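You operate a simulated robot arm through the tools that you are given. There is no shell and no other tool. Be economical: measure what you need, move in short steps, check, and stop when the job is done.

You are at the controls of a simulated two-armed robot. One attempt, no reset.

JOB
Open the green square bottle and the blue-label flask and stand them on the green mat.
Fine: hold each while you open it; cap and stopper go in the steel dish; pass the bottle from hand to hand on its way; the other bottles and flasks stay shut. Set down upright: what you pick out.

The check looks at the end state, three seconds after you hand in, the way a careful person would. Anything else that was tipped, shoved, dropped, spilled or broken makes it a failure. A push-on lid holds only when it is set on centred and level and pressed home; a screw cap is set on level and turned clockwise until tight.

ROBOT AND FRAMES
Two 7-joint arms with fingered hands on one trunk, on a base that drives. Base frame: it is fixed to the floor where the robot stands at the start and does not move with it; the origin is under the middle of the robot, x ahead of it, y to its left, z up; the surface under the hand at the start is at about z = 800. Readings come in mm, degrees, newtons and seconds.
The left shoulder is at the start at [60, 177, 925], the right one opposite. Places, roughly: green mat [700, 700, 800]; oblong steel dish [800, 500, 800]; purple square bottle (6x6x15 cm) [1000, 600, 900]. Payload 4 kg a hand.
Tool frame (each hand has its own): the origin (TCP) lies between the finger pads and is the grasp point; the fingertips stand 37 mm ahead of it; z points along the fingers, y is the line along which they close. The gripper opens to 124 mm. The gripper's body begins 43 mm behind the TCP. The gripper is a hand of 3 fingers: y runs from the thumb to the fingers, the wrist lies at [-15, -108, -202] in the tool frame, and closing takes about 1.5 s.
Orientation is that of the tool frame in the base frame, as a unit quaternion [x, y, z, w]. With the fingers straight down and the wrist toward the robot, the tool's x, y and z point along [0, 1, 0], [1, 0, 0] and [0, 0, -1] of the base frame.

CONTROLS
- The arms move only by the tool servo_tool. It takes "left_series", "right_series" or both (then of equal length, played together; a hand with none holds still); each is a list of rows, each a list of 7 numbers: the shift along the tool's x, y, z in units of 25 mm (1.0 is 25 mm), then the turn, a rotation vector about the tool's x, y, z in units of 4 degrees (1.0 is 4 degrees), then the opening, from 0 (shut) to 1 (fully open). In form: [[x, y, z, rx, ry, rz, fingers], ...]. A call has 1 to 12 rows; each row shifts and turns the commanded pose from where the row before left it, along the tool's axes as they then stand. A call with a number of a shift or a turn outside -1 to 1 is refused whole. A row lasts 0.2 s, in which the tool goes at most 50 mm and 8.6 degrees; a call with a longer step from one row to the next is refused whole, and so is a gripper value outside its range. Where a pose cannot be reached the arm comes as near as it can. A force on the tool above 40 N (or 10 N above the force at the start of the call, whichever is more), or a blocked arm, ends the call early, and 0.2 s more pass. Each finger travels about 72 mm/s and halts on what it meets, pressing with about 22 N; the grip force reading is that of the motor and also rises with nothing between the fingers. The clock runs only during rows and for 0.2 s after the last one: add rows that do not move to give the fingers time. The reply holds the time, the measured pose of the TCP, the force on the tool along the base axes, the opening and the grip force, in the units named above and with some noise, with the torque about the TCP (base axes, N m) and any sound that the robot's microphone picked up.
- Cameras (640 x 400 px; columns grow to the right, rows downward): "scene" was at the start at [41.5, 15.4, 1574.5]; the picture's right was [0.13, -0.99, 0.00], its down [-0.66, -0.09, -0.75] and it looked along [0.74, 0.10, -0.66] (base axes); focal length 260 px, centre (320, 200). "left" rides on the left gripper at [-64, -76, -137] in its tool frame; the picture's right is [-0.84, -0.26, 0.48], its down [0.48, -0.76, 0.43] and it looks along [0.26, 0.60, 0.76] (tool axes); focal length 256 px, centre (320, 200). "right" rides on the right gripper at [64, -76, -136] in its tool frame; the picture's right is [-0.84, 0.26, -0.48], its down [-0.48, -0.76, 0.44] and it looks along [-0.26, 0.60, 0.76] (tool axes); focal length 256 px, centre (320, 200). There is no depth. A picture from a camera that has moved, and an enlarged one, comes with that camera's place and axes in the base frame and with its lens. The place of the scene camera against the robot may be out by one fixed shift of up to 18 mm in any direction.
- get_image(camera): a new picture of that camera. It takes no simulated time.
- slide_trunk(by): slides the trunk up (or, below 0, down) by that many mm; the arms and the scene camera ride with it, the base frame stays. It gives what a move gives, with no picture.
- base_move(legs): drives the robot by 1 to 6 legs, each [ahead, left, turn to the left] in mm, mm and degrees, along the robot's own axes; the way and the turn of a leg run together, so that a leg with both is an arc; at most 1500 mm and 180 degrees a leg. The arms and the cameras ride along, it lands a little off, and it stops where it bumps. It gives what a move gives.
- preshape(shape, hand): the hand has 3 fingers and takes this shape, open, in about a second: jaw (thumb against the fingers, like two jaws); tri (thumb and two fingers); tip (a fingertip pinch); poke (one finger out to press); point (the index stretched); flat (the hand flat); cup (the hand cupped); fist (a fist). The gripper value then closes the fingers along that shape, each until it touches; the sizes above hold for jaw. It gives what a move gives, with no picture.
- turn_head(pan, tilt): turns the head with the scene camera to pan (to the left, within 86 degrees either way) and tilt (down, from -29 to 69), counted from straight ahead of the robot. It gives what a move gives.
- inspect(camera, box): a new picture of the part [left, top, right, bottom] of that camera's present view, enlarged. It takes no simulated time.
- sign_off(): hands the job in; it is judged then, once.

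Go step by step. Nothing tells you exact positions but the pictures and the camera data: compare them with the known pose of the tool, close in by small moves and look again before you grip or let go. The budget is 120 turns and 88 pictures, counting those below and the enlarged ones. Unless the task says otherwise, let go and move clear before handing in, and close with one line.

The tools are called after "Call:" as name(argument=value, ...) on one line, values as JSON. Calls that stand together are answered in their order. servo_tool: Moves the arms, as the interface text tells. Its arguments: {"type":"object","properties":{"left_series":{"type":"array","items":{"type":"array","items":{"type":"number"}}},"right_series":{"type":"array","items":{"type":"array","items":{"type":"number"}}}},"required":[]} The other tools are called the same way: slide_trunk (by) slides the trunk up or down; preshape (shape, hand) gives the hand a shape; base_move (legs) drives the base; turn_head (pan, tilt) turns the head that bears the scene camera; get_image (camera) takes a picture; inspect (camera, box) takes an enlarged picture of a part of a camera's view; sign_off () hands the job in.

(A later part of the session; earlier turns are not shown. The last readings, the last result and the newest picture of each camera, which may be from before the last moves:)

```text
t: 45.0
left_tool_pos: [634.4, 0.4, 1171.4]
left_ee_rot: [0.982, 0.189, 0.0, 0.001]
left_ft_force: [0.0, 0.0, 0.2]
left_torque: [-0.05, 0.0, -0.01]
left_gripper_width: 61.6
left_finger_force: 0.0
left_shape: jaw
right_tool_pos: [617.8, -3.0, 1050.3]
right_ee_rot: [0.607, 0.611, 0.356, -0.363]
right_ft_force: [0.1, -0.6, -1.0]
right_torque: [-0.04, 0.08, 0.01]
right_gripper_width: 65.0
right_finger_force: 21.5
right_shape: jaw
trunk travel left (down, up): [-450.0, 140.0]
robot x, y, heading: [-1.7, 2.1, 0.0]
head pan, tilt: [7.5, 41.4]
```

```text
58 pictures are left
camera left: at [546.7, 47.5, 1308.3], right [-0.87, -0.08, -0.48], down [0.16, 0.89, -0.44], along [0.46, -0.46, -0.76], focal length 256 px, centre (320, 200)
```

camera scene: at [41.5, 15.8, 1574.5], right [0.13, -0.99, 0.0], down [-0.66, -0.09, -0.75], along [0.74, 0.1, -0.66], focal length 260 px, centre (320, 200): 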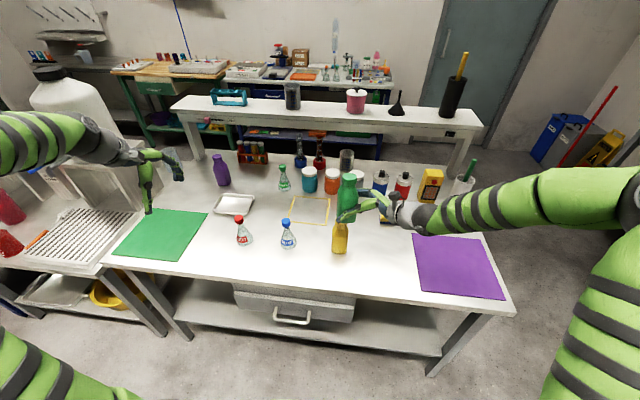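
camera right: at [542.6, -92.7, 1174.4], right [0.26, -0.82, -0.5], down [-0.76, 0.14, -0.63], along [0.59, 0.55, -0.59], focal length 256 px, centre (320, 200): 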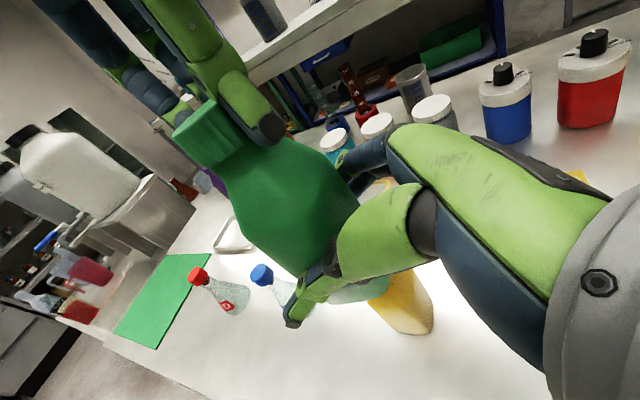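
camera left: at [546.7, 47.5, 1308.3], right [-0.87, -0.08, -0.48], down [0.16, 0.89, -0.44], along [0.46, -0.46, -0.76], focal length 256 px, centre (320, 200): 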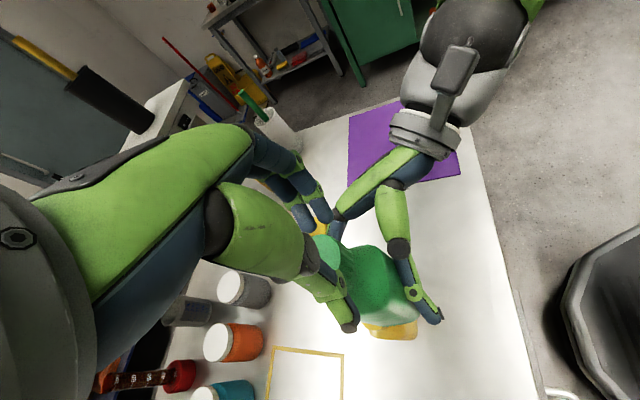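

Re-grip and continue turning.

Call:
servo_tool(left_series=[[0, 0, 0.12, 0, 0, 0, 0.4], [0, 0, 0, 0, 0, 0, 0.2], [0, 0, 0, 0, 0, 0, 0], [0, 0, 0, 0, 0, 0, 0], [0, 0, 0, 0, 0, 0, 0], [0, 0, 0, 0, 0, -1, 0], [0, 0, -0.008, 0, 0, -1, 0], [0, 0, -0.008, 0, 0, -1, 0], [0, 0, -0.008, 0, 0, -1, 0], [0, 0, -0.008, 0, 0, -1, 0], [0, 0, -0.008, 0, 0, -1, 0], [0, 0, -0.008, 0, 0, -1, 0]])

Call:
servo_tool(left_series=[[0, 0, -0.008, 0, 0, -1, 0], [0, 0, -0.008, 0, 0, -1, 0], [0, 0, -0.008, 0, 0, -1, 0], [0, 0, -0.008, 0, 0, -1, 0], [0, 0, -0.008, 0, 0, -1, 0], [0, 0, -0.008, 0, 0, -1, 0], [0, 0, -0.008, 0, 0, -1, 0], [0, 0, -0.008, 0, 0, -1, 0], [0, 0, -0.008, 0, 0, -1, 0], [0, 0, -0.008, 0, 0, -1, 0], [0, 0, -0.008, 0, 0, -1, 0], [0, 0, -0.008, 0, 0, -1, 0]])

Call:
servo_tool(left_series=[[0, 0, -0.008, 0, 0, -1, 0], [0, 0, -0.008, 0, 0, -1, 0], [0, 0, -0.008, 0, 0, -1, 0], [0, 0, -0.008, 0, 0, -1, 0], [0, 0, -0.008, 0, 0, -1, 0], [0, 0, -0.008, 0, 0, -1, 0], [0, 0, -0.008, 0, 0, -1, 0], [0, 0, -0.008, 0, 0, -1, 0], [0, 0, -0.008, 0, 0, -1, 0], [0, 0, -0.008, 0, 0, -1, 0], [0, 0, -0.008, 0, 0, -1, 0], [0, 0, -0.008, 0, 0, -1, 0]])

Call:
get_image(camera="right")

```text
t: 47.6
left_tool_pos: [634.1, 1.8, 1170.7]
left_ee_rot: [0.906, 0.422, -0.001, 0.0]
left_ft_force: [-0.7, -2.3, 1.8]
left_torque: [-0.19, -0.19, -0.06]
left_gripper_width: 38.1
left_finger_force: 22.0
left_shape: jaw
right_tool_pos: [617.1, -2.4, 1052.0]
right_ee_rot: [0.606, 0.611, 0.357, -0.363]
right_ft_force: [-0.2, 1.4, -1.7]
right_torque: [-0.1, 0.28, 0.04]
right_gripper_width: 64.8
right_finger_force: 21.9
right_shape: jaw
trunk travel left (down, up): [-450.0, 140.0]
robot x, y, heading: [-3.2, 3.1, 0.4]
head pan, tilt: [7.5, 41.4]
```

```text
t: 50.2
left_tool_pos: [634.2, 0.5, 1173.3]
left_ee_rot: [0.655, 0.755, 0.001, 0.0]
left_ft_force: [1.7, 0.0, 0.1]
left_torque: [0.09, -0.31, -0.04]
left_gripper_width: 38.0
left_finger_force: 22.0
left_shape: jaw
right_tool_pos: [617.6, -2.5, 1050.6]
right_ee_rot: [0.607, 0.611, 0.357, -0.363]
right_ft_force: [-1.4, -1.0, -0.4]
right_torque: [-0.1, 0.16, 0.06]
right_gripper_width: 64.6
right_finger_force: 21.9
right_shape: jaw
trunk travel left (down, up): [-450.0, 140.0]
robot x, y, heading: [-0.3, -4.6, -0.2]
head pan, tilt: [7.5, 41.4]
```

```text
t: 52.8
left_tool_pos: [631.7, 2.3, 1175.0]
left_ee_rot: [0.291, 0.957, 0.0, 0.0]
left_ft_force: [3.6, 2.9, -3.3]
left_torque: [0.4, -0.24, -0.07]
left_gripper_width: 37.8
left_finger_force: 22.2
left_shape: jaw
right_tool_pos: [617.8, -3.2, 1051.5]
right_ee_rot: [0.606, 0.611, 0.357, -0.364]
right_ft_force: [-3.7, -4.3, 2.1]
right_torque: [0.02, -0.3, 0.08]
right_gripper_width: 64.7
right_finger_force: 21.7
right_shape: jaw
trunk travel left (down, up): [-450.0, 140.0]
robot x, y, heading: [-2.2, 2.6, 0.1]
head pan, tilt: [7.5, 41.4]
```

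```text
57 pictures are left
camera right: at [542.7, -92.8, 1173.8], right [0.26, -0.82, -0.5], down [-0.76, 0.14, -0.63], along [0.59, 0.55, -0.59], focal length 256 px, centre (320, 200)
```

right: 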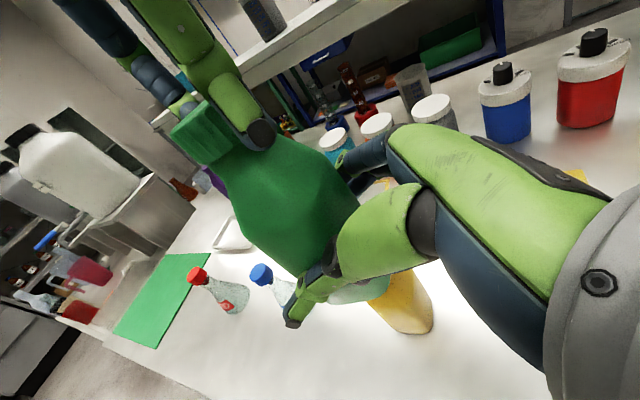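

About 270° turned. A little more, with a gentle pull.

Call:
servo_tool(left_series=[[0, 0, 0, 0, 0, -1, 0], [0, 0, 0, 0, 0, -1, 0], [0, 0, 0, 0, 0, -1, 0], [0, 0, 0, 0, 0, -1, 0], [0, 0, 0, 0, 0, -1, 0], [0, 0, 0, 0, 0, -1, 0], [0, 0, 0, 0, 0, -1, 0], [0, 0, -0.06, 0, 0, 0, 0], [0, 0, -0.06, 0, 0, 0, 0]])

```text
t: 54.8
left_tool_pos: [634.9, -0.3, 1176.5]
left_ee_rot: [0.052, 0.999, -0.001, 0.0]
left_ft_force: [3.7, 1.4, -3.6]
left_torque: [0.02, -0.13, -0.01]
left_gripper_width: 36.5
left_finger_force: 22.2
left_shape: jaw
right_tool_pos: [617.6, -3.1, 1050.7]
right_ee_rot: [0.607, 0.61, 0.357, -0.363]
right_ft_force: [-3.3, -0.9, 1.9]
right_torque: [0.1, -0.37, 0.03]
right_gripper_width: 65.1
right_finger_force: 22.4
right_shape: jaw
trunk travel left (down, up): [-450.0, 140.0]
robot x, y, heading: [1.4, -1.5, -0.3]
head pan, tilt: [7.5, 41.4]
```

Call:
servo_tool(left_series=[[0, 0, -0.1, 0, 0, 0, 0], [0, 0, -0.1, 0, 0, 0, 0]])

Call:
inspect(camera="right", box=[140, 60, 340, 200])

```text
t: 55.4
left_tool_pos: [634.1, -1.0, 1183.1]
left_ee_rot: [0.052, 0.999, 0.0, 0.0]
left_ft_force: [5.0, 0.9, -3.2]
left_torque: [0.02, -0.1, -0.03]
left_gripper_width: 36.3
left_finger_force: 22.4
left_shape: jaw
right_tool_pos: [617.1, -2.6, 1051.3]
right_ee_rot: [0.606, 0.612, 0.356, -0.363]
right_ft_force: [-4.1, -0.8, 2.3]
right_torque: [0.16, -0.45, 0.02]
right_gripper_width: 65.0
right_finger_force: 22.1
right_shape: jaw
trunk travel left (down, up): [-450.0, 140.0]
robot x, y, heading: [2.6, -0.8, 0.1]
head pan, tilt: [7.5, 41.4]
```

```text
2.86 times, centred on (240, 130) of right
camera zoom: at [542.6, -92.7, 1173.8], right [0.26, -0.82, -0.5], down [-0.76, 0.14, -0.63], along [0.59, 0.55, -0.59], focal length 731 px, centre (549, 400)
```

zoom: 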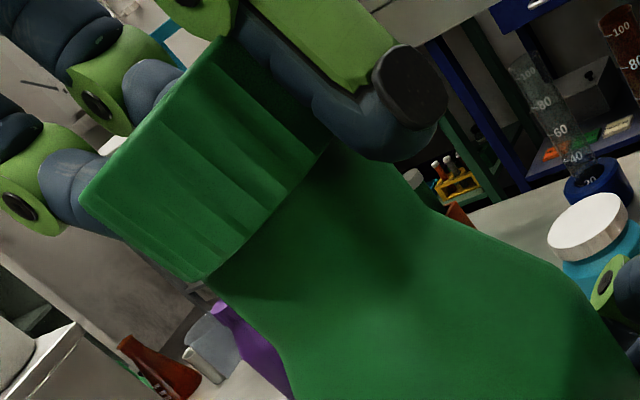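

The force isn't growing as I lift, so I'll raise it more and look.

Call:
servo_tool(left_series=[[0, 0, -0.2, 0, 0, 0, 0], [0, 0, -0.2, 0, 0, 0, 0], [0, 0, -0.2, 0, 0, 0, 0]])

Call:
inspect(camera="right", box=[140, 20, 380, 200])

```text
t: 56.2
left_tool_pos: [633.2, 1.0, 1197.6]
left_ee_rot: [0.053, 0.999, 0.001, 0.0]
left_ft_force: [0.5, 0.8, 0.6]
left_torque: [-0.03, -0.01, 0.02]
left_gripper_width: 36.4
left_finger_force: 22.0
left_shape: jaw
right_tool_pos: [617.3, -2.8, 1051.4]
right_ee_rot: [0.606, 0.611, 0.357, -0.363]
right_ft_force: [-0.2, 0.2, -0.3]
right_torque: [-0.04, 0.02, 0.02]
right_gripper_width: 65.2
right_finger_force: 22.3
right_shape: jaw
trunk travel left (down, up): [-450.0, 140.0]
robot x, y, heading: [-1.5, 2.0, -0.0]
head pan, tilt: [7.5, 41.4]
```

```text
2.22 times, centred on (260, 110) of right
camera zoom: at [542.6, -92.7, 1173.7], right [0.26, -0.82, -0.5], down [-0.77, 0.14, -0.63], along [0.59, 0.55, -0.59], focal length 569 px, centre (453, 400)
```

zoom: 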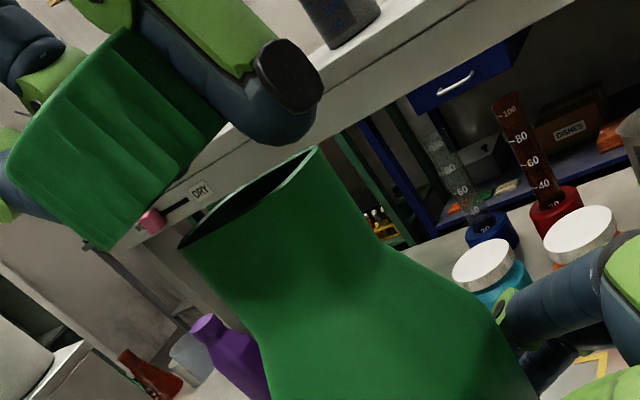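

The cap is off. I'll raise it, turn the wrist back and carry it toward the dish.

Call:
servo_tool(left_series=[[0, 0, -1, 0, 0, 0, 0], [0, 0, -1, 0, 0, 0, 0], [0, 0.5, -0.5, 0, 0, 1, 0], [0, 0.5, 0, 0, 0, 1, 0], [0, 0.5, 0, 0, 0, 1, 0], [0, 0.5, 0, 0, 0, 1, 0], [0, 0.5, 0, 0, 0, 1, 0], [0, 0.5, 0, 0, 0, 1, 0], [0, 0, 0, 0, 0, 1, 0], [0, 0, 0, 0, 0, 1, 0], [0, 0, 0, 0, 0, 1, 0], [0, 0, 0, 0, 0, 1, 0]])

Call:
servo_tool(left_series=[[0, 0, 0, 0, 0, 1, 0], [0, 0, 0, 0, 0, 1, 0], [0, 0, 0, 0, 0, 1, 0], [0, 0, 0, 0, 0, 1, 0], [0, 0, 0, 0, 0, 1, 0], [0, 0, 0, 0, 0, 1, 0], [0, 0, 0, 0, 0, 1, 0]])

Call:
get_image(camera="left")

```text
t: 58.8
left_tool_pos: [654.5, 72.3, 1260.2]
left_ee_rot: [0.391, 0.92, 0.0, -0.001]
left_ft_force: [-0.1, 0.3, -0.2]
left_torque: [-0.02, -0.01, 0.0]
left_gripper_width: 36.1
left_finger_force: 22.2
left_shape: jaw
right_tool_pos: [617.6, -2.2, 1051.4]
right_ee_rot: [0.607, 0.611, 0.356, -0.363]
right_ft_force: [-0.6, -0.3, 0.0]
right_torque: [-0.02, 0.0, -0.01]
right_gripper_width: 65.1
right_finger_force: 22.1
right_shape: jaw
trunk travel left (down, up): [-450.0, 140.0]
robot x, y, heading: [1.7, -3.2, 0.1]
head pan, tilt: [7.5, 41.4]
```

```text
t: 60.4
left_tool_pos: [653.7, 72.6, 1261.4]
left_ee_rot: [0.602, 0.799, 0.0, -0.001]
left_ft_force: [0.9, 0.2, -0.2]
left_torque: [-0.01, 0.0, 0.01]
left_gripper_width: 36.1
left_finger_force: 21.9
left_shape: jaw
right_tool_pos: [618.4, -2.3, 1051.2]
right_ee_rot: [0.606, 0.611, 0.356, -0.363]
right_ft_force: [-0.3, 0.1, 0.1]
right_torque: [-0.01, 0.01, 0.01]
right_gripper_width: 65.2
right_finger_force: 21.6
right_shape: jaw
trunk travel left (down, up): [-450.0, 140.0]
robot x, y, heading: [1.1, -1.8, 0.3]
head pan, tilt: [7.5, 41.4]
```

```text
54 pictures are left
camera left: at [598.5, -9.2, 1397.5], right [-0.02, -0.88, -0.48], down [-0.86, 0.26, -0.43], along [0.5, 0.41, -0.76], focal length 256 px, centre (320, 200)
```

left: 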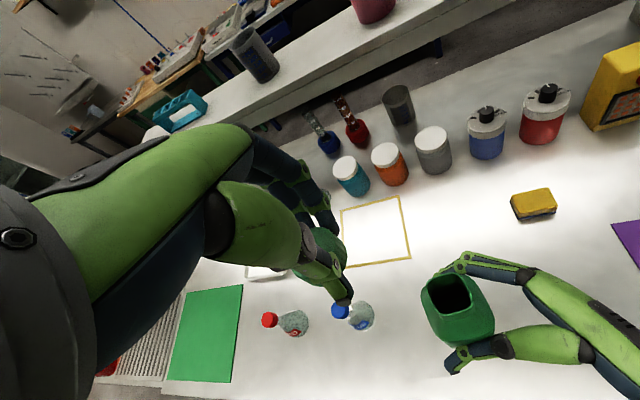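

Call:
servo_tool(left_series=[[0.95, 0.77, 0, 0, 0, 0, 0], [0.95, 0.77, 0, 0, 0, 0, 0], [0.95, 0.77, 0, 0, 0, 0, 0], [0.95, 0.77, 0, 0, 0, 0, 0], [0.95, 0.77, 0, 0, 0, 0, 0], [0.95, 0.77, 0.2, 0, 0, 0, 0], [0.95, 0.77, 0.6, 0, 0, 0, 0], [0.95, 0.77, 0.8, 0, 0, 0, 0], [0.95, 0.77, 0.8, 0, 0, 0, 0], [0.95, 0.77, 0.8, 0, 0, 0, 0], [0.95, 0.77, 0.8, 0, 0, 0, 0], [0.95, 0.77, 0.8, 0, 0, 0, 0]])

Call:
get_image(camera="left")

Call:
get_image(camera="scene")

```text
t: 63.0
left_tool_pos: [796.8, 413.8, 1141.6]
left_ee_rot: [0.602, 0.798, 0.0, 0.0]
left_ft_force: [0.7, 0.3, 0.1]
left_torque: [-0.02, -0.05, -0.02]
left_gripper_width: 35.9
left_finger_force: 22.0
left_shape: jaw
right_tool_pos: [618.1, -2.7, 1050.9]
right_ee_rot: [0.607, 0.611, 0.357, -0.363]
right_ft_force: [-0.3, -0.3, -0.2]
right_torque: [-0.01, -0.01, -0.02]
right_gripper_width: 65.1
right_finger_force: 21.6
right_shape: jaw
trunk travel left (down, up): [-450.0, 140.0]
robot x, y, heading: [0.2, 0.8, -0.0]
head pan, tilt: [7.5, 41.4]
```

```text
53 pictures are left
camera left: at [741.8, 331.0, 1277.0], right [-0.02, -0.88, -0.48], down [-0.86, 0.25, -0.43], along [0.5, 0.41, -0.76], focal length 256 px, centre (320, 200)
```

left: 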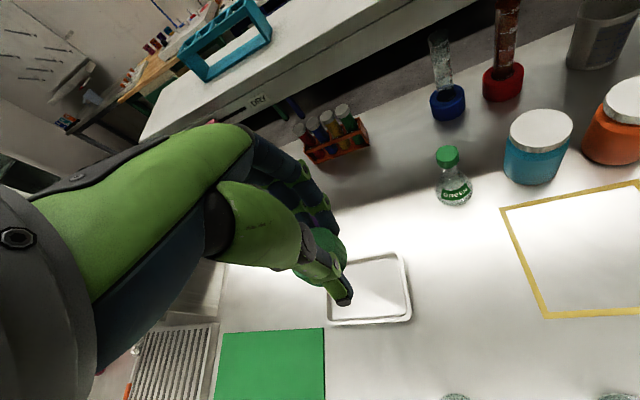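

```text
52 pictures are left
camera scene: at [42.2, 15.9, 1574.5], right [0.13, -0.99, 0.0], down [-0.66, -0.09, -0.75], along [0.74, 0.1, -0.66], focal length 260 px, centre (320, 200)
```

scene: 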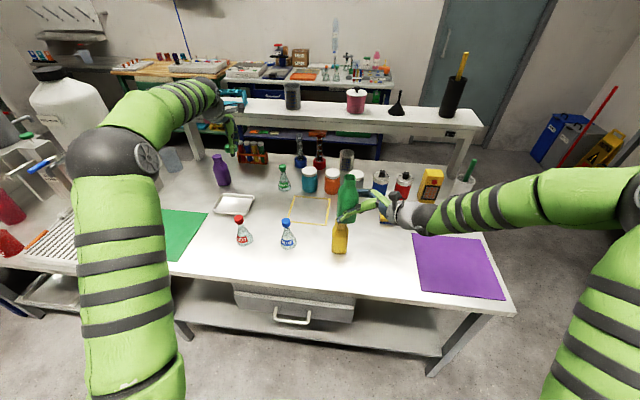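

The dish spans about x 783–892 and y 418–575. I'll lower the cap to its left part, about (828,525).

Call:
servo_tool(left_series=[[0.65, 0.4, 0.7, 0, 0, 0, 0], [0.65, 0.4, 0.7, 0, 0, 0, 0], [0.65, 0.4, 0.8, 0, 0, 0, 0], [0.65, 0.4, 0.9, 0, 0, 0, 0], [0.65, 0.4, 0.9, 0, 0, 0, 0], [0.65, 0.4, 0.9, 0, 0, 0, 0], [0, 0, 1, 0, 0, 0, 0], [0, 0, 1, 0, 0, 0, 0], [0, 0, 1, 0, 0, 0, 0], [0, 0, 1, 0, 0, 0, 0], [0, 0, 0.8, 0, 0, 0, 0], [0, 0, 0.7, 0, 0, 0, 0]])

Call:
get_image(camera="left")

Call:
inspect(camera="scene", box=[180, 130, 300, 230])

```text
t: 65.6
left_tool_pos: [826.5, 518.5, 878.4]
left_ee_rot: [0.602, 0.799, 0.0, 0.0]
left_ft_force: [0.1, 0.8, -0.4]
left_torque: [-0.02, 0.01, -0.01]
left_gripper_width: 35.9
left_finger_force: 22.6
left_shape: jaw
right_tool_pos: [617.6, -2.8, 1051.7]
right_ee_rot: [0.607, 0.611, 0.357, -0.363]
right_ft_force: [0.2, 0.3, -0.7]
right_torque: [0.0, 0.01, 0.0]
right_gripper_width: 65.0
right_finger_force: 22.2
right_shape: jaw
trunk travel left (down, up): [-450.0, 140.0]
robot x, y, heading: [-0.1, 1.3, -0.2]
head pan, tilt: [7.5, 41.4]
```

```text
51 pictures are left
camera left: at [770.3, 436.9, 1015.0], right [-0.02, -0.88, -0.48], down [-0.86, 0.26, -0.43], along [0.5, 0.41, -0.76], focal length 256 px, centre (320, 200)
```

left: 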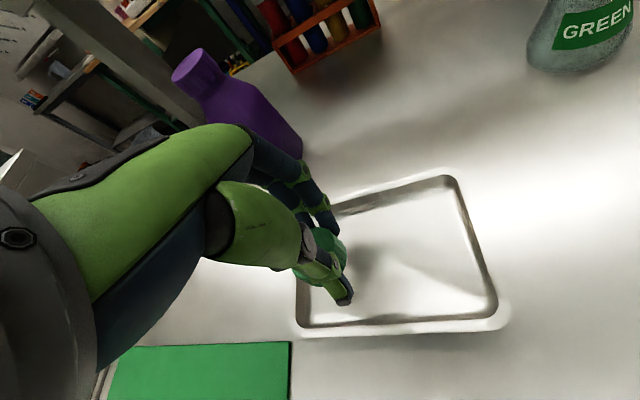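

```text
4.00 times, centred on (240, 180) of scene
camera zoom: at [41.8, 15.5, 1574.5], right [0.13, -0.99, 0.0], down [-0.66, -0.09, -0.75], along [0.74, 0.1, -0.66], focal length 1038 px, centre (640, 280)
```

zoom: 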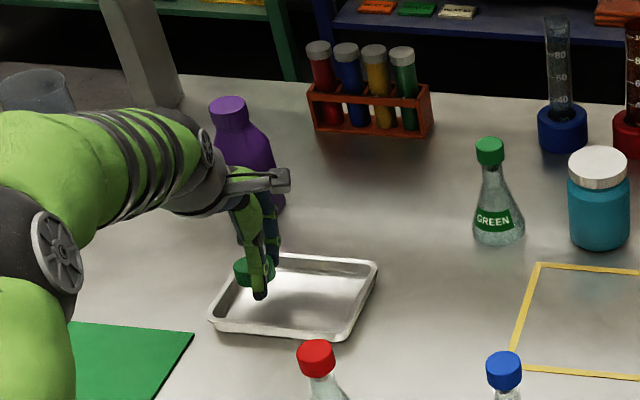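

The cap hangs inside the dish footprint. I'll nudge it toward the middle, lower it and let go.

Call:
servo_tool(left_series=[[-0.5, 0.27, 0, 0, 0, 0, 0], [0, 0, 0.3, 0, 0, 0, 0], [0, 0, 0.3, 0, 0, 0, 0], [0, 0, 0.2, 0, 0, 0, 0], [0, 0, 0, 0, 0, 0, 0.2], [0, 0, 0, 0, 0, 0, 0.42], [0, 0, 0, 0, 0, 0, 0.42], [0, 0, 0, 0, 0, 0, 0.42], [0, 0, -0.8, 0, 0, 0, 0.42], [0, 0, -1, 0, 0, 0, 0.42], [0, 0, -1, 0, 0, 0, 0.42], [0, 0, -1, 0, 0, 0, 0.42]])

Call:
get_image(camera="left")

```text
t: 68.2
left_tool_pos: [839.5, 509.9, 955.5]
left_ee_rot: [0.602, 0.799, 0.0, 0.0]
left_ft_force: [-0.7, -0.2, 0.3]
left_torque: [0.01, -0.03, -0.01]
left_gripper_width: 52.0
left_finger_force: 0.0
left_shape: jaw
right_tool_pos: [616.7, -2.8, 1051.0]
right_ee_rot: [0.607, 0.611, 0.356, -0.364]
right_ft_force: [0.4, -0.8, -0.2]
right_torque: [-0.03, -0.02, -0.03]
right_gripper_width: 65.2
right_finger_force: 21.7
right_shape: jaw
trunk travel left (down, up): [-450.0, 140.0]
robot x, y, heading: [-0.1, 0.1, -0.1]
head pan, tilt: [7.5, 41.4]
```

```text
49 pictures are left
camera left: at [783.4, 427.6, 1093.6], right [-0.02, -0.88, -0.48], down [-0.86, 0.26, -0.43], along [0.5, 0.41, -0.76], focal length 256 px, centre (320, 200)
```

left: 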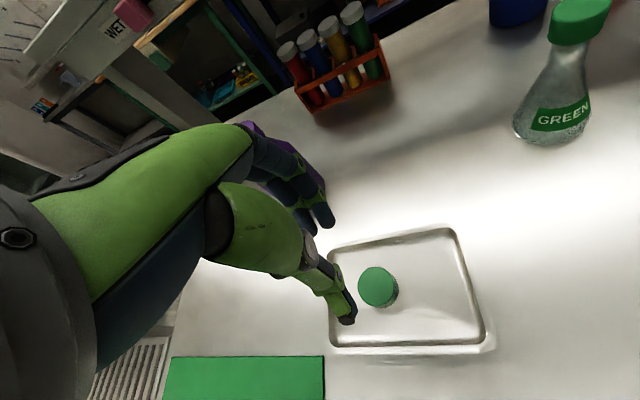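

The cap rests in the dish. Next I bring the left hand back toward the held bottle and turn it sideways for the handover, gripping above the right fingers.

Call:
servo_tool(left_series=[[0, 0, -0.9, 0, 0, 1, 0.6], [0, 0, -0.9, 0, 0, 1, 0.8], [0, 0, -0.9, 0, 0, 1, 1], [0, 0, -0.9, 0, 0, 1, 1], [-0.9, -1, -0.4, 0, 0, 0, 1], [-0.9, -1, -0.4, 0, 0, 0, 1], [-0.9, -1, -0.4, 0, 0, 0, 1], [-0.9, -1, -0.4, 0, 0, 0, 1], [-0.9, -1, -0.4, 0, 0, 0, 1], [-0.9, -1, -0.4, 0, 0, 0, 1], [-0.9, -1, -0.4, 0, 0, 0, 1], [-0.9, -1, -0.4, 0, 0, 0, 1]])

Call:
servo_tool(left_series=[[0, 0, 0, 0, -1, 0, 1], [0, 0, 0, 0, -1, 0, 1], [0, 0, 0, 0, -1, 0, 1], [0, 0, 0, 0, -1, 0, 1], [0, 0, 0, 0, -1, 0, 1], [0, 0, 0, 0, -1, 0, 1], [0, 0, 0, 0, -1, 0, 1], [0, 0, 0, 0, -1, 0, 1], [0, 0, 0, 0, -1, 0, 1], [0, 0, 0, 0, -1, 0, 1], [0, 0, 0, 0, -1, 0, 1], [0, 0, 0, 0, -1, 0, 1]])

Call:
servo_tool(left_series=[[0, 0, 0, 0, -1, 0, 1], [0, 0, 0, 0, -1, 0, 1], [0, 0, 0, 0, -1, 0, 1], [0, 0, 0, 0, -1, 0, 1], [0, 0, 0, 0, -1, 0, 1], [0, 0, 0, 0, -1, 0, 1], [0, 0, 0, 0, -1, 0, 1], [0, 0, 0, 0, -1, 0, 1], [0, 0, 0, 0, -0.5, 0, 1]])

Call:
get_image(camera="scene")

```text
t: 70.8
left_tool_pos: [638.3, 329.0, 1125.1]
left_ee_rot: [0.707, 0.707, 0.0, 0.0]
left_ft_force: [0.6, -0.4, 0.7]
left_torque: [-0.02, -0.03, -0.03]
left_gripper_width: 123.7
left_finger_force: 0.1
left_shape: jaw
right_tool_pos: [617.5, -3.2, 1051.7]
right_ee_rot: [0.607, 0.61, 0.358, -0.363]
right_ft_force: [-0.1, 0.1, 0.5]
right_torque: [-0.01, -0.02, 0.03]
right_gripper_width: 65.4
right_finger_force: 22.0
right_shape: jaw
trunk travel left (down, up): [-450.0, 140.0]
robot x, y, heading: [0.4, 0.7, 0.2]
head pan, tilt: [7.5, 41.4]
```

```text
t: 73.4
left_tool_pos: [637.8, 330.2, 1127.0]
left_ee_rot: [0.645, 0.646, -0.288, 0.288]
left_ft_force: [0.6, -0.3, 0.0]
left_torque: [-0.02, 0.01, 0.0]
left_gripper_width: 123.5
left_finger_force: 0.1
left_shape: jaw
right_tool_pos: [617.2, -3.3, 1051.7]
right_ee_rot: [0.606, 0.611, 0.357, -0.363]
right_ft_force: [0.3, -0.9, -0.3]
right_torque: [-0.01, -0.03, 0.03]
right_gripper_width: 65.0
right_finger_force: 22.0
right_shape: jaw
trunk travel left (down, up): [-450.0, 140.0]
robot x, y, heading: [4.4, 0.9, 0.2]
head pan, tilt: [7.5, 41.4]
```

```text
t: 75.4
left_tool_pos: [637.3, 329.2, 1126.7]
left_ee_rot: [0.533, 0.533, -0.465, 0.464]
left_ft_force: [-0.9, 0.6, -0.1]
left_torque: [-0.01, 0.05, 0.0]
left_gripper_width: 124.0
left_finger_force: 0.1
left_shape: jaw
right_tool_pos: [618.3, -3.1, 1052.1]
right_ee_rot: [0.606, 0.612, 0.356, -0.363]
right_ft_force: [-0.1, 0.6, 0.2]
right_torque: [0.0, 0.03, 0.01]
right_gripper_width: 64.9
right_finger_force: 21.5
right_shape: jaw
trunk travel left (down, up): [-450.0, 140.0]
robot x, y, heading: [2.5, 1.4, 0.1]
head pan, tilt: [7.5, 41.4]
```

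```text
48 pictures are left
camera scene: at [41.6, 15.4, 1574.5], right [0.13, -0.99, 0.0], down [-0.66, -0.09, -0.75], along [0.74, 0.1, -0.66], focal length 260 px, centre (320, 200)
```

scene: 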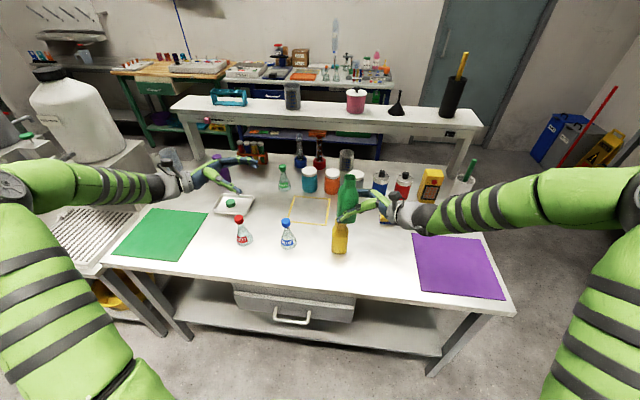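

Call:
servo_tool(left_series=[[-0.03, -0.06, 0.9, 0, 0, 0, 1], [-0.03, -0.06, 0.9, 0, 0, 0, 1], [-0.03, -0.06, 0.9, 0, 0, 0, 1], [-0.03, -0.06, 0.9, 0, 0, 0, 1], [-0.03, -0.06, 0.9, 0, 0, 0, 1], [-0.03, -0.06, 0.9, 0, 0, 0, 1], [-0.03, -0.06, 0.9, 0, 0, 0, 1], [-0.03, -0.06, 0.9, 0, 0, 0, 1], [0, 0, 0.8, 0, 0, 0, 1]])

Call:
get_image(camera="left")

Call:
inspect(camera="scene", box=[260, 130, 420, 250])

```text
t: 77.4
left_tool_pos: [627.0, 133.5, 1103.9]
left_ee_rot: [0.533, 0.534, -0.464, 0.465]
left_ft_force: [-0.3, 0.1, -0.2]
left_torque: [0.0, 0.0, 0.02]
left_gripper_width: 123.7
left_finger_force: 0.1
left_shape: jaw
right_tool_pos: [616.5, -3.1, 1051.1]
right_ee_rot: [0.606, 0.611, 0.356, -0.364]
right_ft_force: [0.4, 0.6, -0.5]
right_torque: [-0.01, -0.02, -0.03]
right_gripper_width: 65.1
right_finger_force: 22.3
right_shape: jaw
trunk travel left (down, up): [-450.0, 140.0]
robot x, y, heading: [-0.5, -2.4, -0.1]
head pan, tilt: [7.5, 41.4]
```

```text
47 pictures are left
camera left: at [550.4, 259.6, 1185.2], right [-0.26, -0.6, 0.76], down [-0.76, -0.36, -0.54], along [0.6, -0.72, -0.36], focal length 256 px, centre (320, 200)
```

left: 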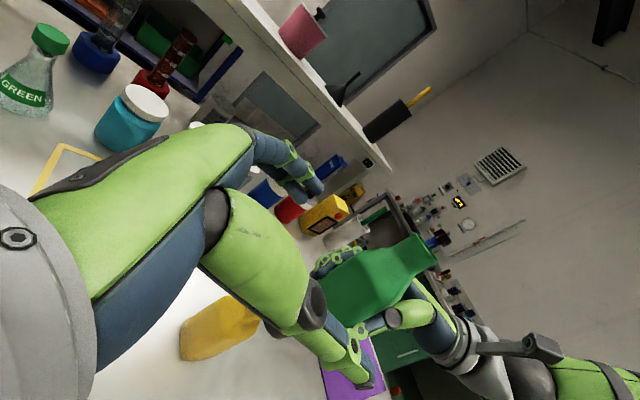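

```text
3.33 times, centred on (340, 190) of scene
camera zoom: at [41.7, 15.1, 1574.5], right [0.13, -0.99, 0.0], down [-0.66, -0.09, -0.75], along [0.74, 0.1, -0.66], focal length 865 px, centre (253, 233)
```

zoom: 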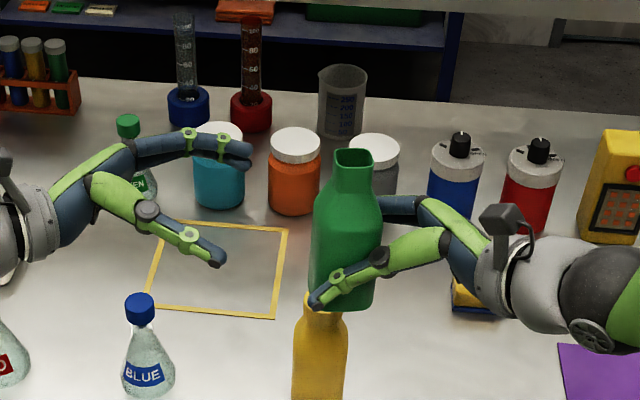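

Now I advance the left fingers around the upper body, above the right fingers.

Call:
servo_tool(left_series=[[0, -0.1, 0.76, 0, 0, 0, 1], [0, -0.1, 0.76, 0, 0, 0, 1], [0, 0, 0.76, 0, 0, 0, 1], [0, 0, 0.76, 0, 0, 0, 1], [0, 0, 0.76, 0, 0, 0, 1], [0, 0, 0.76, 0, 0, 0, 1]])

Call:
get_image(camera="left")

Call:
inspect(camera="scene", box=[280, 140, 420, 240])

Call:
get_image(camera="right")

```text
t: 78.8
left_tool_pos: [622.0, 18.8, 1086.8]
left_ee_rot: [0.533, 0.535, -0.463, 0.464]
left_ft_force: [-0.2, 0.3, 0.2]
left_torque: [-0.01, -0.01, 0.0]
left_gripper_width: 123.6
left_finger_force: 0.1
left_shape: jaw
right_tool_pos: [618.0, -3.4, 1051.1]
right_ee_rot: [0.607, 0.611, 0.356, -0.363]
right_ft_force: [-0.3, -0.1, 0.5]
right_torque: [0.01, 0.01, 0.01]
right_gripper_width: 65.2
right_finger_force: 22.3
right_shape: jaw
trunk travel left (down, up): [-450.0, 140.0]
robot x, y, heading: [0.5, -1.7, 0.1]
head pan, tilt: [7.5, 41.4]
```

```text
45 pictures are left
camera left: at [546.1, 144.5, 1169.6], right [-0.26, -0.59, 0.76], down [-0.76, -0.36, -0.54], along [0.6, -0.72, -0.36], focal length 256 px, centre (320, 200)
```

left: 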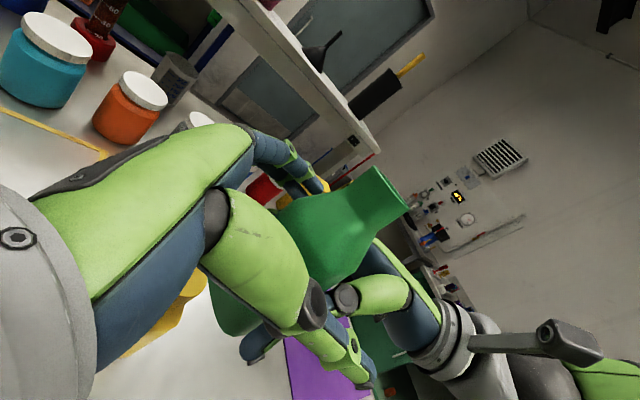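

```text
4.00 times, centred on (350, 190) of scene
camera zoom: at [41.7, 15.0, 1574.5], right [0.13, -0.99, 0.0], down [-0.66, -0.09, -0.75], along [0.74, 0.1, -0.66], focal length 1038 px, centre (200, 240)
```

zoom: 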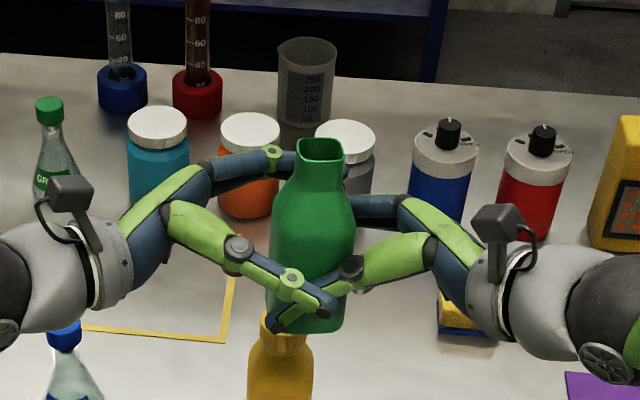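

```text
43 pictures are left
camera right: at [542.7, -92.9, 1173.7], right [0.26, -0.82, -0.5], down [-0.77, 0.14, -0.63], along [0.59, 0.55, -0.59], focal length 256 px, centre (320, 200)
```

right: 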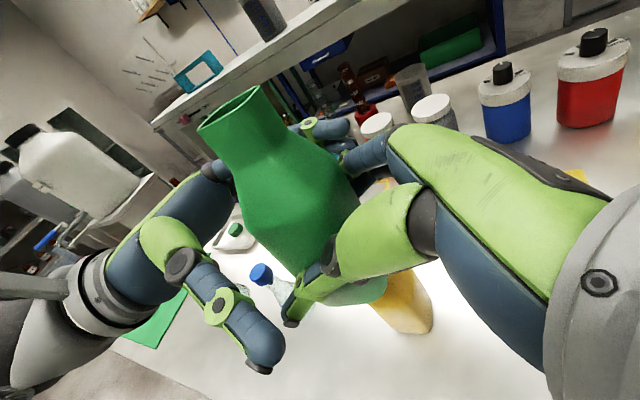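

I'll shift slightly up and back for clearance, then close the left hand while the right still holds.

Call:
servo_tool(left_series=[[-0.16, 0, -0.2, 0, 0, 0, 1], [0, 0, 0, 0, 0, 0, 0.8], [0, 0, 0, 0, 0, 0, 0.6], [0, 0, 0, 0, 0, 0, 0.4], [0, 0, 0, 0, 0, 0, 0.2], [0, 0, 0, 0, 0, 0, 0], [0, 0, 0, 0, 0, 0, 0], [0, 0, 0, 0, 0, 0, 0], [0, 0, 0, 0, 0, 0, 0]])

Call:
inspect(camera="scene", box=[280, 140, 420, 240])

Call:
get_image(camera="right")

```text
t: 80.8
left_tool_pos: [622.7, 22.1, 1093.3]
left_ee_rot: [0.534, 0.534, -0.464, 0.463]
left_ft_force: [-0.4, 0.0, 2.7]
left_torque: [-0.02, -0.08, 0.21]
left_gripper_width: 70.5
left_finger_force: 21.5
left_shape: jaw
right_tool_pos: [618.0, -2.2, 1051.9]
right_ee_rot: [0.607, 0.611, 0.356, -0.364]
right_ft_force: [0.9, 0.0, -3.3]
right_torque: [-0.07, 0.11, -0.19]
right_gripper_width: 65.2
right_finger_force: 22.4
right_shape: jaw
trunk travel left (down, up): [-450.0, 140.0]
robot x, y, heading: [-1.0, 0.7, -0.0]
head pan, tilt: [7.5, 41.4]
```

```text
4.00 times, centred on (350, 190) of scene
camera zoom: at [41.6, 15.3, 1574.5], right [0.13, -0.99, 0.0], down [-0.66, -0.09, -0.75], along [0.74, 0.1, -0.66], focal length 1038 px, centre (200, 240)
```

zoom: 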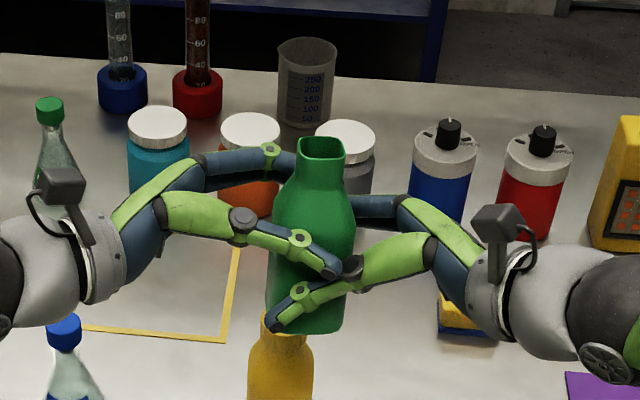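

```text
41 pictures are left
camera right: at [542.6, -92.6, 1173.7], right [0.26, -0.82, -0.5], down [-0.77, 0.14, -0.63], along [0.59, 0.55, -0.59], focal length 256 px, centre (320, 200)
```

right: 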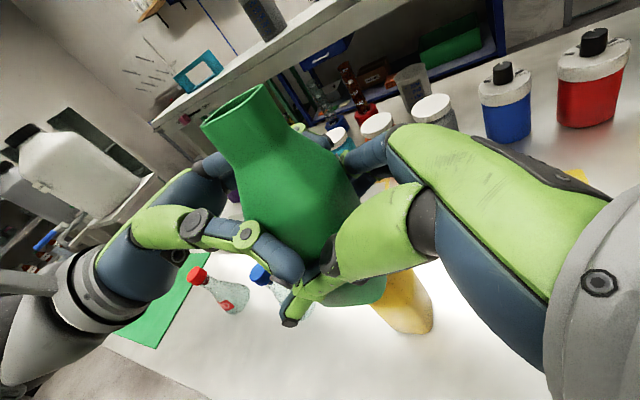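

The left thumb tip may be touching the right thumb's knuckle. I'll open, back off 12 mm and close again for a clean grip.

Call:
servo_tool(left_series=[[0, 0, 0, 0, 0, 0, 0.75], [0, 0, 0, 0, 0, 0, 0.75], [0, 0, -0.5, 0, 0, 0, 0.75], [0, 0, 0, 0, 0, 0, 0.6], [0, 0, 0, 0, 0, 0, 0.4], [0, 0, 0, 0, 0, 0, 0.2], [0, 0, 0, 0, 0, 0, 0], [0, 0, 0, 0, 0, 0, 0], [0, 0, 0, 0, 0, 0, 0]])

Call:
inspect(camera="right", box=[140, 140, 400, 340])

Call:
inspect(camera="scene", box=[310, 160, 390, 230])

```text
t: 82.8
left_tool_pos: [620.9, 35.4, 1093.6]
left_ee_rot: [0.534, 0.534, -0.464, 0.464]
left_ft_force: [-0.3, -1.3, 1.2]
left_torque: [0.01, -0.01, 0.19]
left_gripper_width: 66.5
left_finger_force: 22.1
left_shape: jaw
right_tool_pos: [617.4, -1.4, 1052.9]
right_ee_rot: [0.606, 0.611, 0.356, -0.364]
right_ft_force: [0.9, 0.2, -0.7]
right_torque: [0.01, 0.0, -0.19]
right_gripper_width: 65.0
right_finger_force: 22.3
right_shape: jaw
trunk travel left (down, up): [-450.0, 140.0]
robot x, y, heading: [0.5, 0.8, 0.1]
head pan, tilt: [7.5, 41.4]
```

```text
2.00 times, centred on (270, 240) of right
camera zoom: at [542.6, -92.7, 1173.8], right [0.26, -0.82, -0.5], down [-0.76, 0.14, -0.63], along [0.59, 0.55, -0.59], focal length 512 px, centre (420, 120)
```

zoom: 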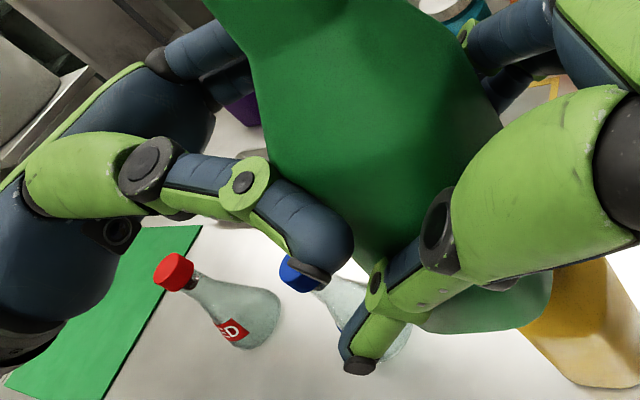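

```text
5.71 times, centred on (350, 195) of scene
camera zoom: at [41.6, 15.3, 1574.5], right [0.13, -0.99, 0.0], down [-0.66, -0.09, -0.75], along [0.74, 0.1, -0.66], focal length 1483 px, centre (149, 229)
```

zoom: 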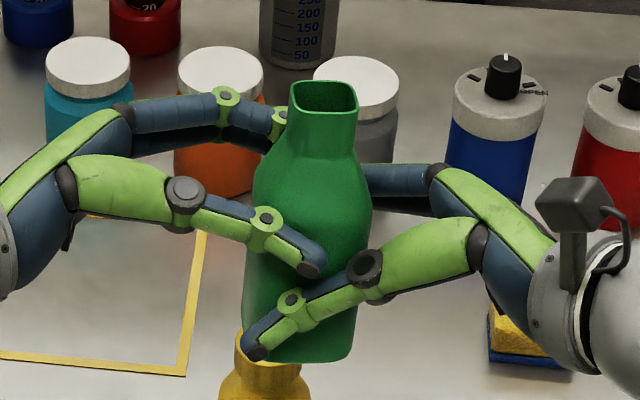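

Both hands hold cleanly (66.5 mm and 65 mm). I'll release with the right hand only.

Call:
servo_tool(right_series=[[0, 0, 0, 0, 0, 0, 0.6], [0, 0, 0, 0, 0, 0, 0.7], [0, 0, 0, 0, 0, 0, 0.8], [0, 0, 0, 0, 0, 0, 0.8]], left_series=[[0, 0, 0, 0, 0, 0, 0], [0, 0, 0, 0, 0, 0, 0], [0, 0, 0, 0, 0, 0, 0], [0, 0, 0, 0, 0, 0, 0]])

Call:
inspect(camera="scene", box=[310, 160, 390, 230])

```text
t: 83.8
left_tool_pos: [621.0, 35.0, 1094.5]
left_ee_rot: [0.534, 0.534, -0.464, 0.464]
left_ft_force: [-0.9, 0.4, 0.0]
left_torque: [0.0, -0.01, -0.02]
left_gripper_width: 66.3
left_finger_force: 22.0
left_shape: jaw
right_tool_pos: [616.5, -3.7, 1051.6]
right_ee_rot: [0.607, 0.61, 0.356, -0.364]
right_ft_force: [-0.4, -0.1, -0.2]
right_torque: [-0.02, -0.02, 0.0]
right_gripper_width: 99.2
right_finger_force: 0.0
right_shape: jaw
trunk travel left (down, up): [-450.0, 140.0]
robot x, y, heading: [-0.3, 0.8, -0.2]
head pan, tilt: [7.5, 41.4]
```

```text
5.71 times, centred on (350, 195) of scene
camera zoom: at [41.6, 15.3, 1574.5], right [0.13, -0.99, 0.0], down [-0.66, -0.09, -0.75], along [0.74, 0.1, -0.66], focal length 1483 px, centre (149, 229)
```

zoom: 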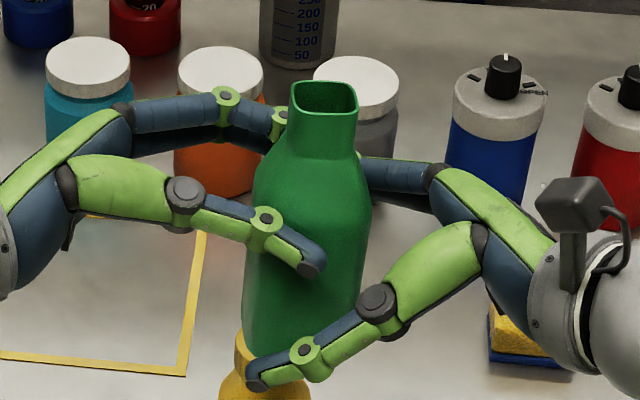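

The left hand holds the bottle alone and steady. I'll retract the right hand and carry the bottle left at height.

Call:
servo_tool(right_series=[[0, 0, -0.7, 0, 0, 0, 0.8], [0, 0, -1, 0, 0, 0, 0.8], [0, 0, -1, 0, 0, 0, 0.8], [0, 0, -1, 0, 0, 0, 0.8], [0, 0, -1, 0, 0, 0, 0.8], [0, 0, -1, 0, 0, 0, 0.9], [0, 0, -1, 0, 0, 0, 1], [0, 0, -1, 0, 0, 0, 1], [0, 0, 0, 0, 0, 0, 1], [0, 0, 0, 0, 0, 0, 1], [0, 0, 0, 0, 0, 0, 1], [0, 0, 0, 0, 0, 0, 1]], left_series=[[0, 0, 0, 0, 0, 0, 0], [0, 0, 0, 0, 0, 0, 0], [0, 0, 0, 0, 0, 0, 0], [0.07, 0, -0.5, 0, 0, 0, 0], [0.14, 0, -1, 0, 0, 0, 0], [0.14, 0, -1, 0, 0, 0, 0], [0.14, 0, -1, 0, 0, 0, 0], [0.14, 0, -1, 0, 0, 0, 0], [0.14, 0, -1, 0, 0, 0, 0], [0.14, 0, -1, 0, 0, 0, 0], [0.14, 0, -1, 0, 0, 0, 0], [0.14, 0, -1, 0, 0, 0, 0]])

Call:
servo_tool(left_series=[[0.14, 0, -1, 0, 0, 0, 0], [0.14, 0, -1, 0, 0, 0, 0], [0.14, 0, -1, 0, 0, 0, 0], [0.14, 0, -1, 0, 0, 0, 0], [0.07, 0, -0.5, 0, 0, 0, 0]])

Call:
servo_tool(left_series=[[0, 0, 0, -0.99, 0, -0.139, 0], [0, 0, 0, -0.99, 0, -0.139, 0], [0, 0, 0, -0.99, 0, -0.139, 0], [0, 0, 0, -0.99, 0, -0.139, 0], [0, 0, 0, -0.99, 0, -0.139, 0], [0, 0, 0, -0.99, 0, -0.139, 0], [0, 0, 0, -0.99, 0, -0.139, 0], [0, 0, 0, -0.99, 0, -0.139, 0], [0, 0, 0, -0.99, 0, -0.139, 0], [0, 0, 0, -0.99, 0, -0.139, 0], [0, 0, 0, -0.99, 0, -0.139, 0]])

Call:
get_image(camera="scene")

```text
t: 86.4
left_tool_pos: [621.4, 248.8, 1096.9]
left_ee_rot: [0.533, 0.534, -0.464, 0.464]
left_ft_force: [-0.4, -0.3, -0.6]
left_torque: [-0.02, 0.02, 0.05]
left_gripper_width: 65.9
left_finger_force: 21.6
left_shape: jaw
right_tool_pos: [622.2, -173.4, 1144.0]
right_ee_rot: [0.606, 0.611, 0.357, -0.363]
right_ft_force: [-0.4, -0.4, 0.6]
right_torque: [-0.02, 0.03, 0.0]
right_gripper_width: 123.8
right_finger_force: 0.0
right_shape: jaw
trunk travel left (down, up): [-450.0, 140.0]
robot x, y, heading: [0.4, 0.3, -0.1]
head pan, tilt: [7.5, 41.4]
```

```text
t: 87.6
left_tool_pos: [620.6, 361.9, 1095.5]
left_ee_rot: [0.533, 0.534, -0.465, 0.464]
left_ft_force: [-0.1, 0.9, 0.4]
left_torque: [0.0, -0.01, -0.03]
left_gripper_width: 65.7
left_finger_force: 21.8
left_shape: jaw
right_tool_pos: [622.8, -172.8, 1144.9]
right_ee_rot: [0.607, 0.611, 0.357, -0.362]
right_ft_force: [-0.2, 1.0, 1.2]
right_torque: [-0.01, 0.02, -0.01]
right_gripper_width: 123.7
right_finger_force: 0.0
right_shape: jaw
trunk travel left (down, up): [-450.0, 140.0]
robot x, y, heading: [1.4, -0.3, -0.1]
head pan, tilt: [7.5, 41.4]
```

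```text
t: 90.0
left_tool_pos: [621.4, 363.6, 1095.0]
left_ee_rot: [0.294, 0.695, -0.256, 0.604]
left_ft_force: [0.1, 0.5, -0.3]
left_torque: [0.03, 0.04, 0.01]
left_gripper_width: 65.4
left_finger_force: 21.7
left_shape: jaw
right_tool_pos: [622.3, -173.6, 1143.6]
right_ee_rot: [0.606, 0.611, 0.357, -0.363]
right_ft_force: [-1.1, -0.5, -0.3]
right_torque: [0.03, -0.02, -0.02]
right_gripper_width: 123.6
right_finger_force: 0.0
right_shape: jaw
trunk travel left (down, up): [-450.0, 140.0]
robot x, y, heading: [0.3, 3.6, 0.1]
head pan, tilt: [7.5, 41.4]
```

```text
37 pictures are left
camera scene: at [41.5, 15.1, 1574.5], right [0.13, -0.99, 0.0], down [-0.66, -0.09, -0.75], along [0.74, 0.1, -0.66], focal length 260 px, centre (320, 200)
```

scene: 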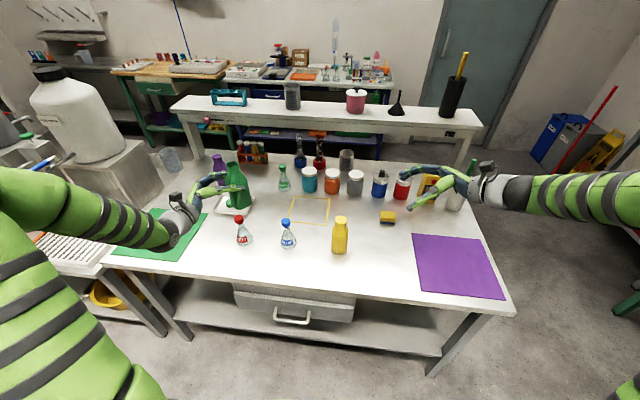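

Call:
servo_tool(left_series=[[0.078, 0.87, -0.55, 0, 0, 0, 0], [0.078, 0.87, -0.55, 0, 0, 0, 0], [0.078, 0.87, -0.55, 0, 0, 0, 0], [0.078, 0.87, -0.55, 0, 0, 0, 0], [0.078, 0.87, -0.55, 0, 0, 0, 0], [0.078, 0.87, -0.55, 0, 0, 0, 0], [0.078, 0.87, -0.55, 0, 0, 0, 0], [0.078, 0.87, -0.55, 0, 0, 0, 0], [0.078, 0.87, -0.55, 0, 0, 0, 0], [0.078, 0.87, -0.55, 0, 0, 0, 0], [0.078, 0.87, -0.55, 0, 0, 0, 0], [0.078, 0.87, -0.55, 0, 0, 0, 0]])

Call:
servo_tool(left_series=[[0.8, 0, 0.11, 0, 0, 0, 0], [0.8, 0, 0.11, 0, 0, 0, 0], [0.8, 0, 0.11, 0, 0, 0, 0], [0.8, 0, 0.11, 0, 0, 0, 0], [0.8, 0, 0.11, 0, 0, 0, 0], [0.8, 0, 0.11, 0, 0, 0, 0], [0.8, 0, 0.11, 0, 0, 0, 0], [0.8, 0, 0.11, 0, 0, 0, 0]])

Call:
inspect(camera="scene", box=[90, 130, 290, 290])

Call:
get_image(camera="left")

```text
t: 92.6
left_tool_pos: [693.1, 665.4, 1092.9]
left_ee_rot: [0.295, 0.695, -0.257, 0.603]
left_ft_force: [-0.8, 0.2, -1.2]
left_torque: [-0.01, 0.02, -0.01]
left_gripper_width: 64.8
left_finger_force: 22.0
left_shape: jaw
right_tool_pos: [622.7, -172.2, 1144.2]
right_ee_rot: [0.606, 0.611, 0.357, -0.363]
right_ft_force: [-0.1, 0.7, 0.0]
right_torque: [0.0, 0.0, -0.02]
right_gripper_width: 123.6
right_finger_force: 0.1
right_shape: jaw
trunk travel left (down, up): [-450.0, 140.0]
robot x, y, heading: [3.4, 3.5, -0.1]
head pan, tilt: [7.5, 41.4]
```

```text
t: 94.4
left_tool_pos: [693.6, 664.2, 932.3]
left_ee_rot: [0.295, 0.694, -0.257, 0.604]
left_ft_force: [-0.3, -0.1, -0.4]
left_torque: [-0.02, 0.04, -0.02]
left_gripper_width: 65.1
left_finger_force: 22.4
left_shape: jaw
right_tool_pos: [622.8, -172.5, 1144.7]
right_ee_rot: [0.606, 0.611, 0.357, -0.364]
right_ft_force: [-0.3, -0.2, 0.9]
right_torque: [0.02, 0.0, 0.02]
right_gripper_width: 123.5
right_finger_force: 0.1
right_shape: jaw
trunk travel left (down, up): [-450.0, 140.0]
robot x, y, heading: [1.7, 1.8, 0.1]
head pan, tilt: [7.5, 41.4]
```

```text
2.50 times, centred on (190, 210) of scene
camera zoom: at [41.7, 15.6, 1574.5], right [0.13, -0.99, 0.0], down [-0.66, -0.09, -0.75], along [0.74, 0.1, -0.66], focal length 649 px, centre (645, 175)
```

zoom: 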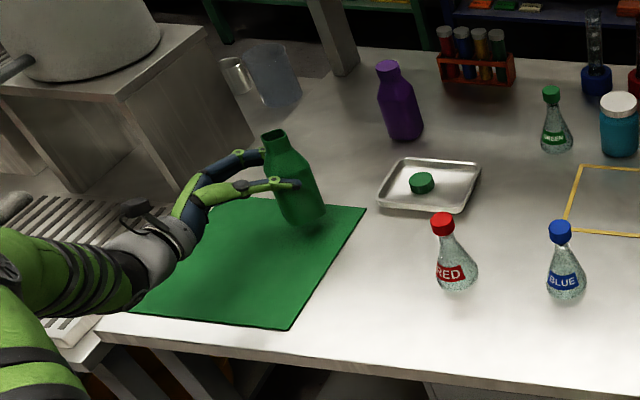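

```text
35 pictures are left
camera left: at [551.3, 703.1, 1014.7], right [0.23, -0.61, 0.76], down [-0.29, -0.79, -0.54], along [0.93, -0.1, -0.36], focal length 256 px, centre (320, 200)
```

left: 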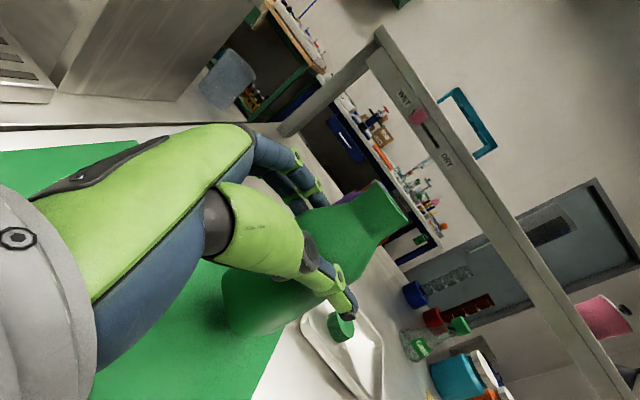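

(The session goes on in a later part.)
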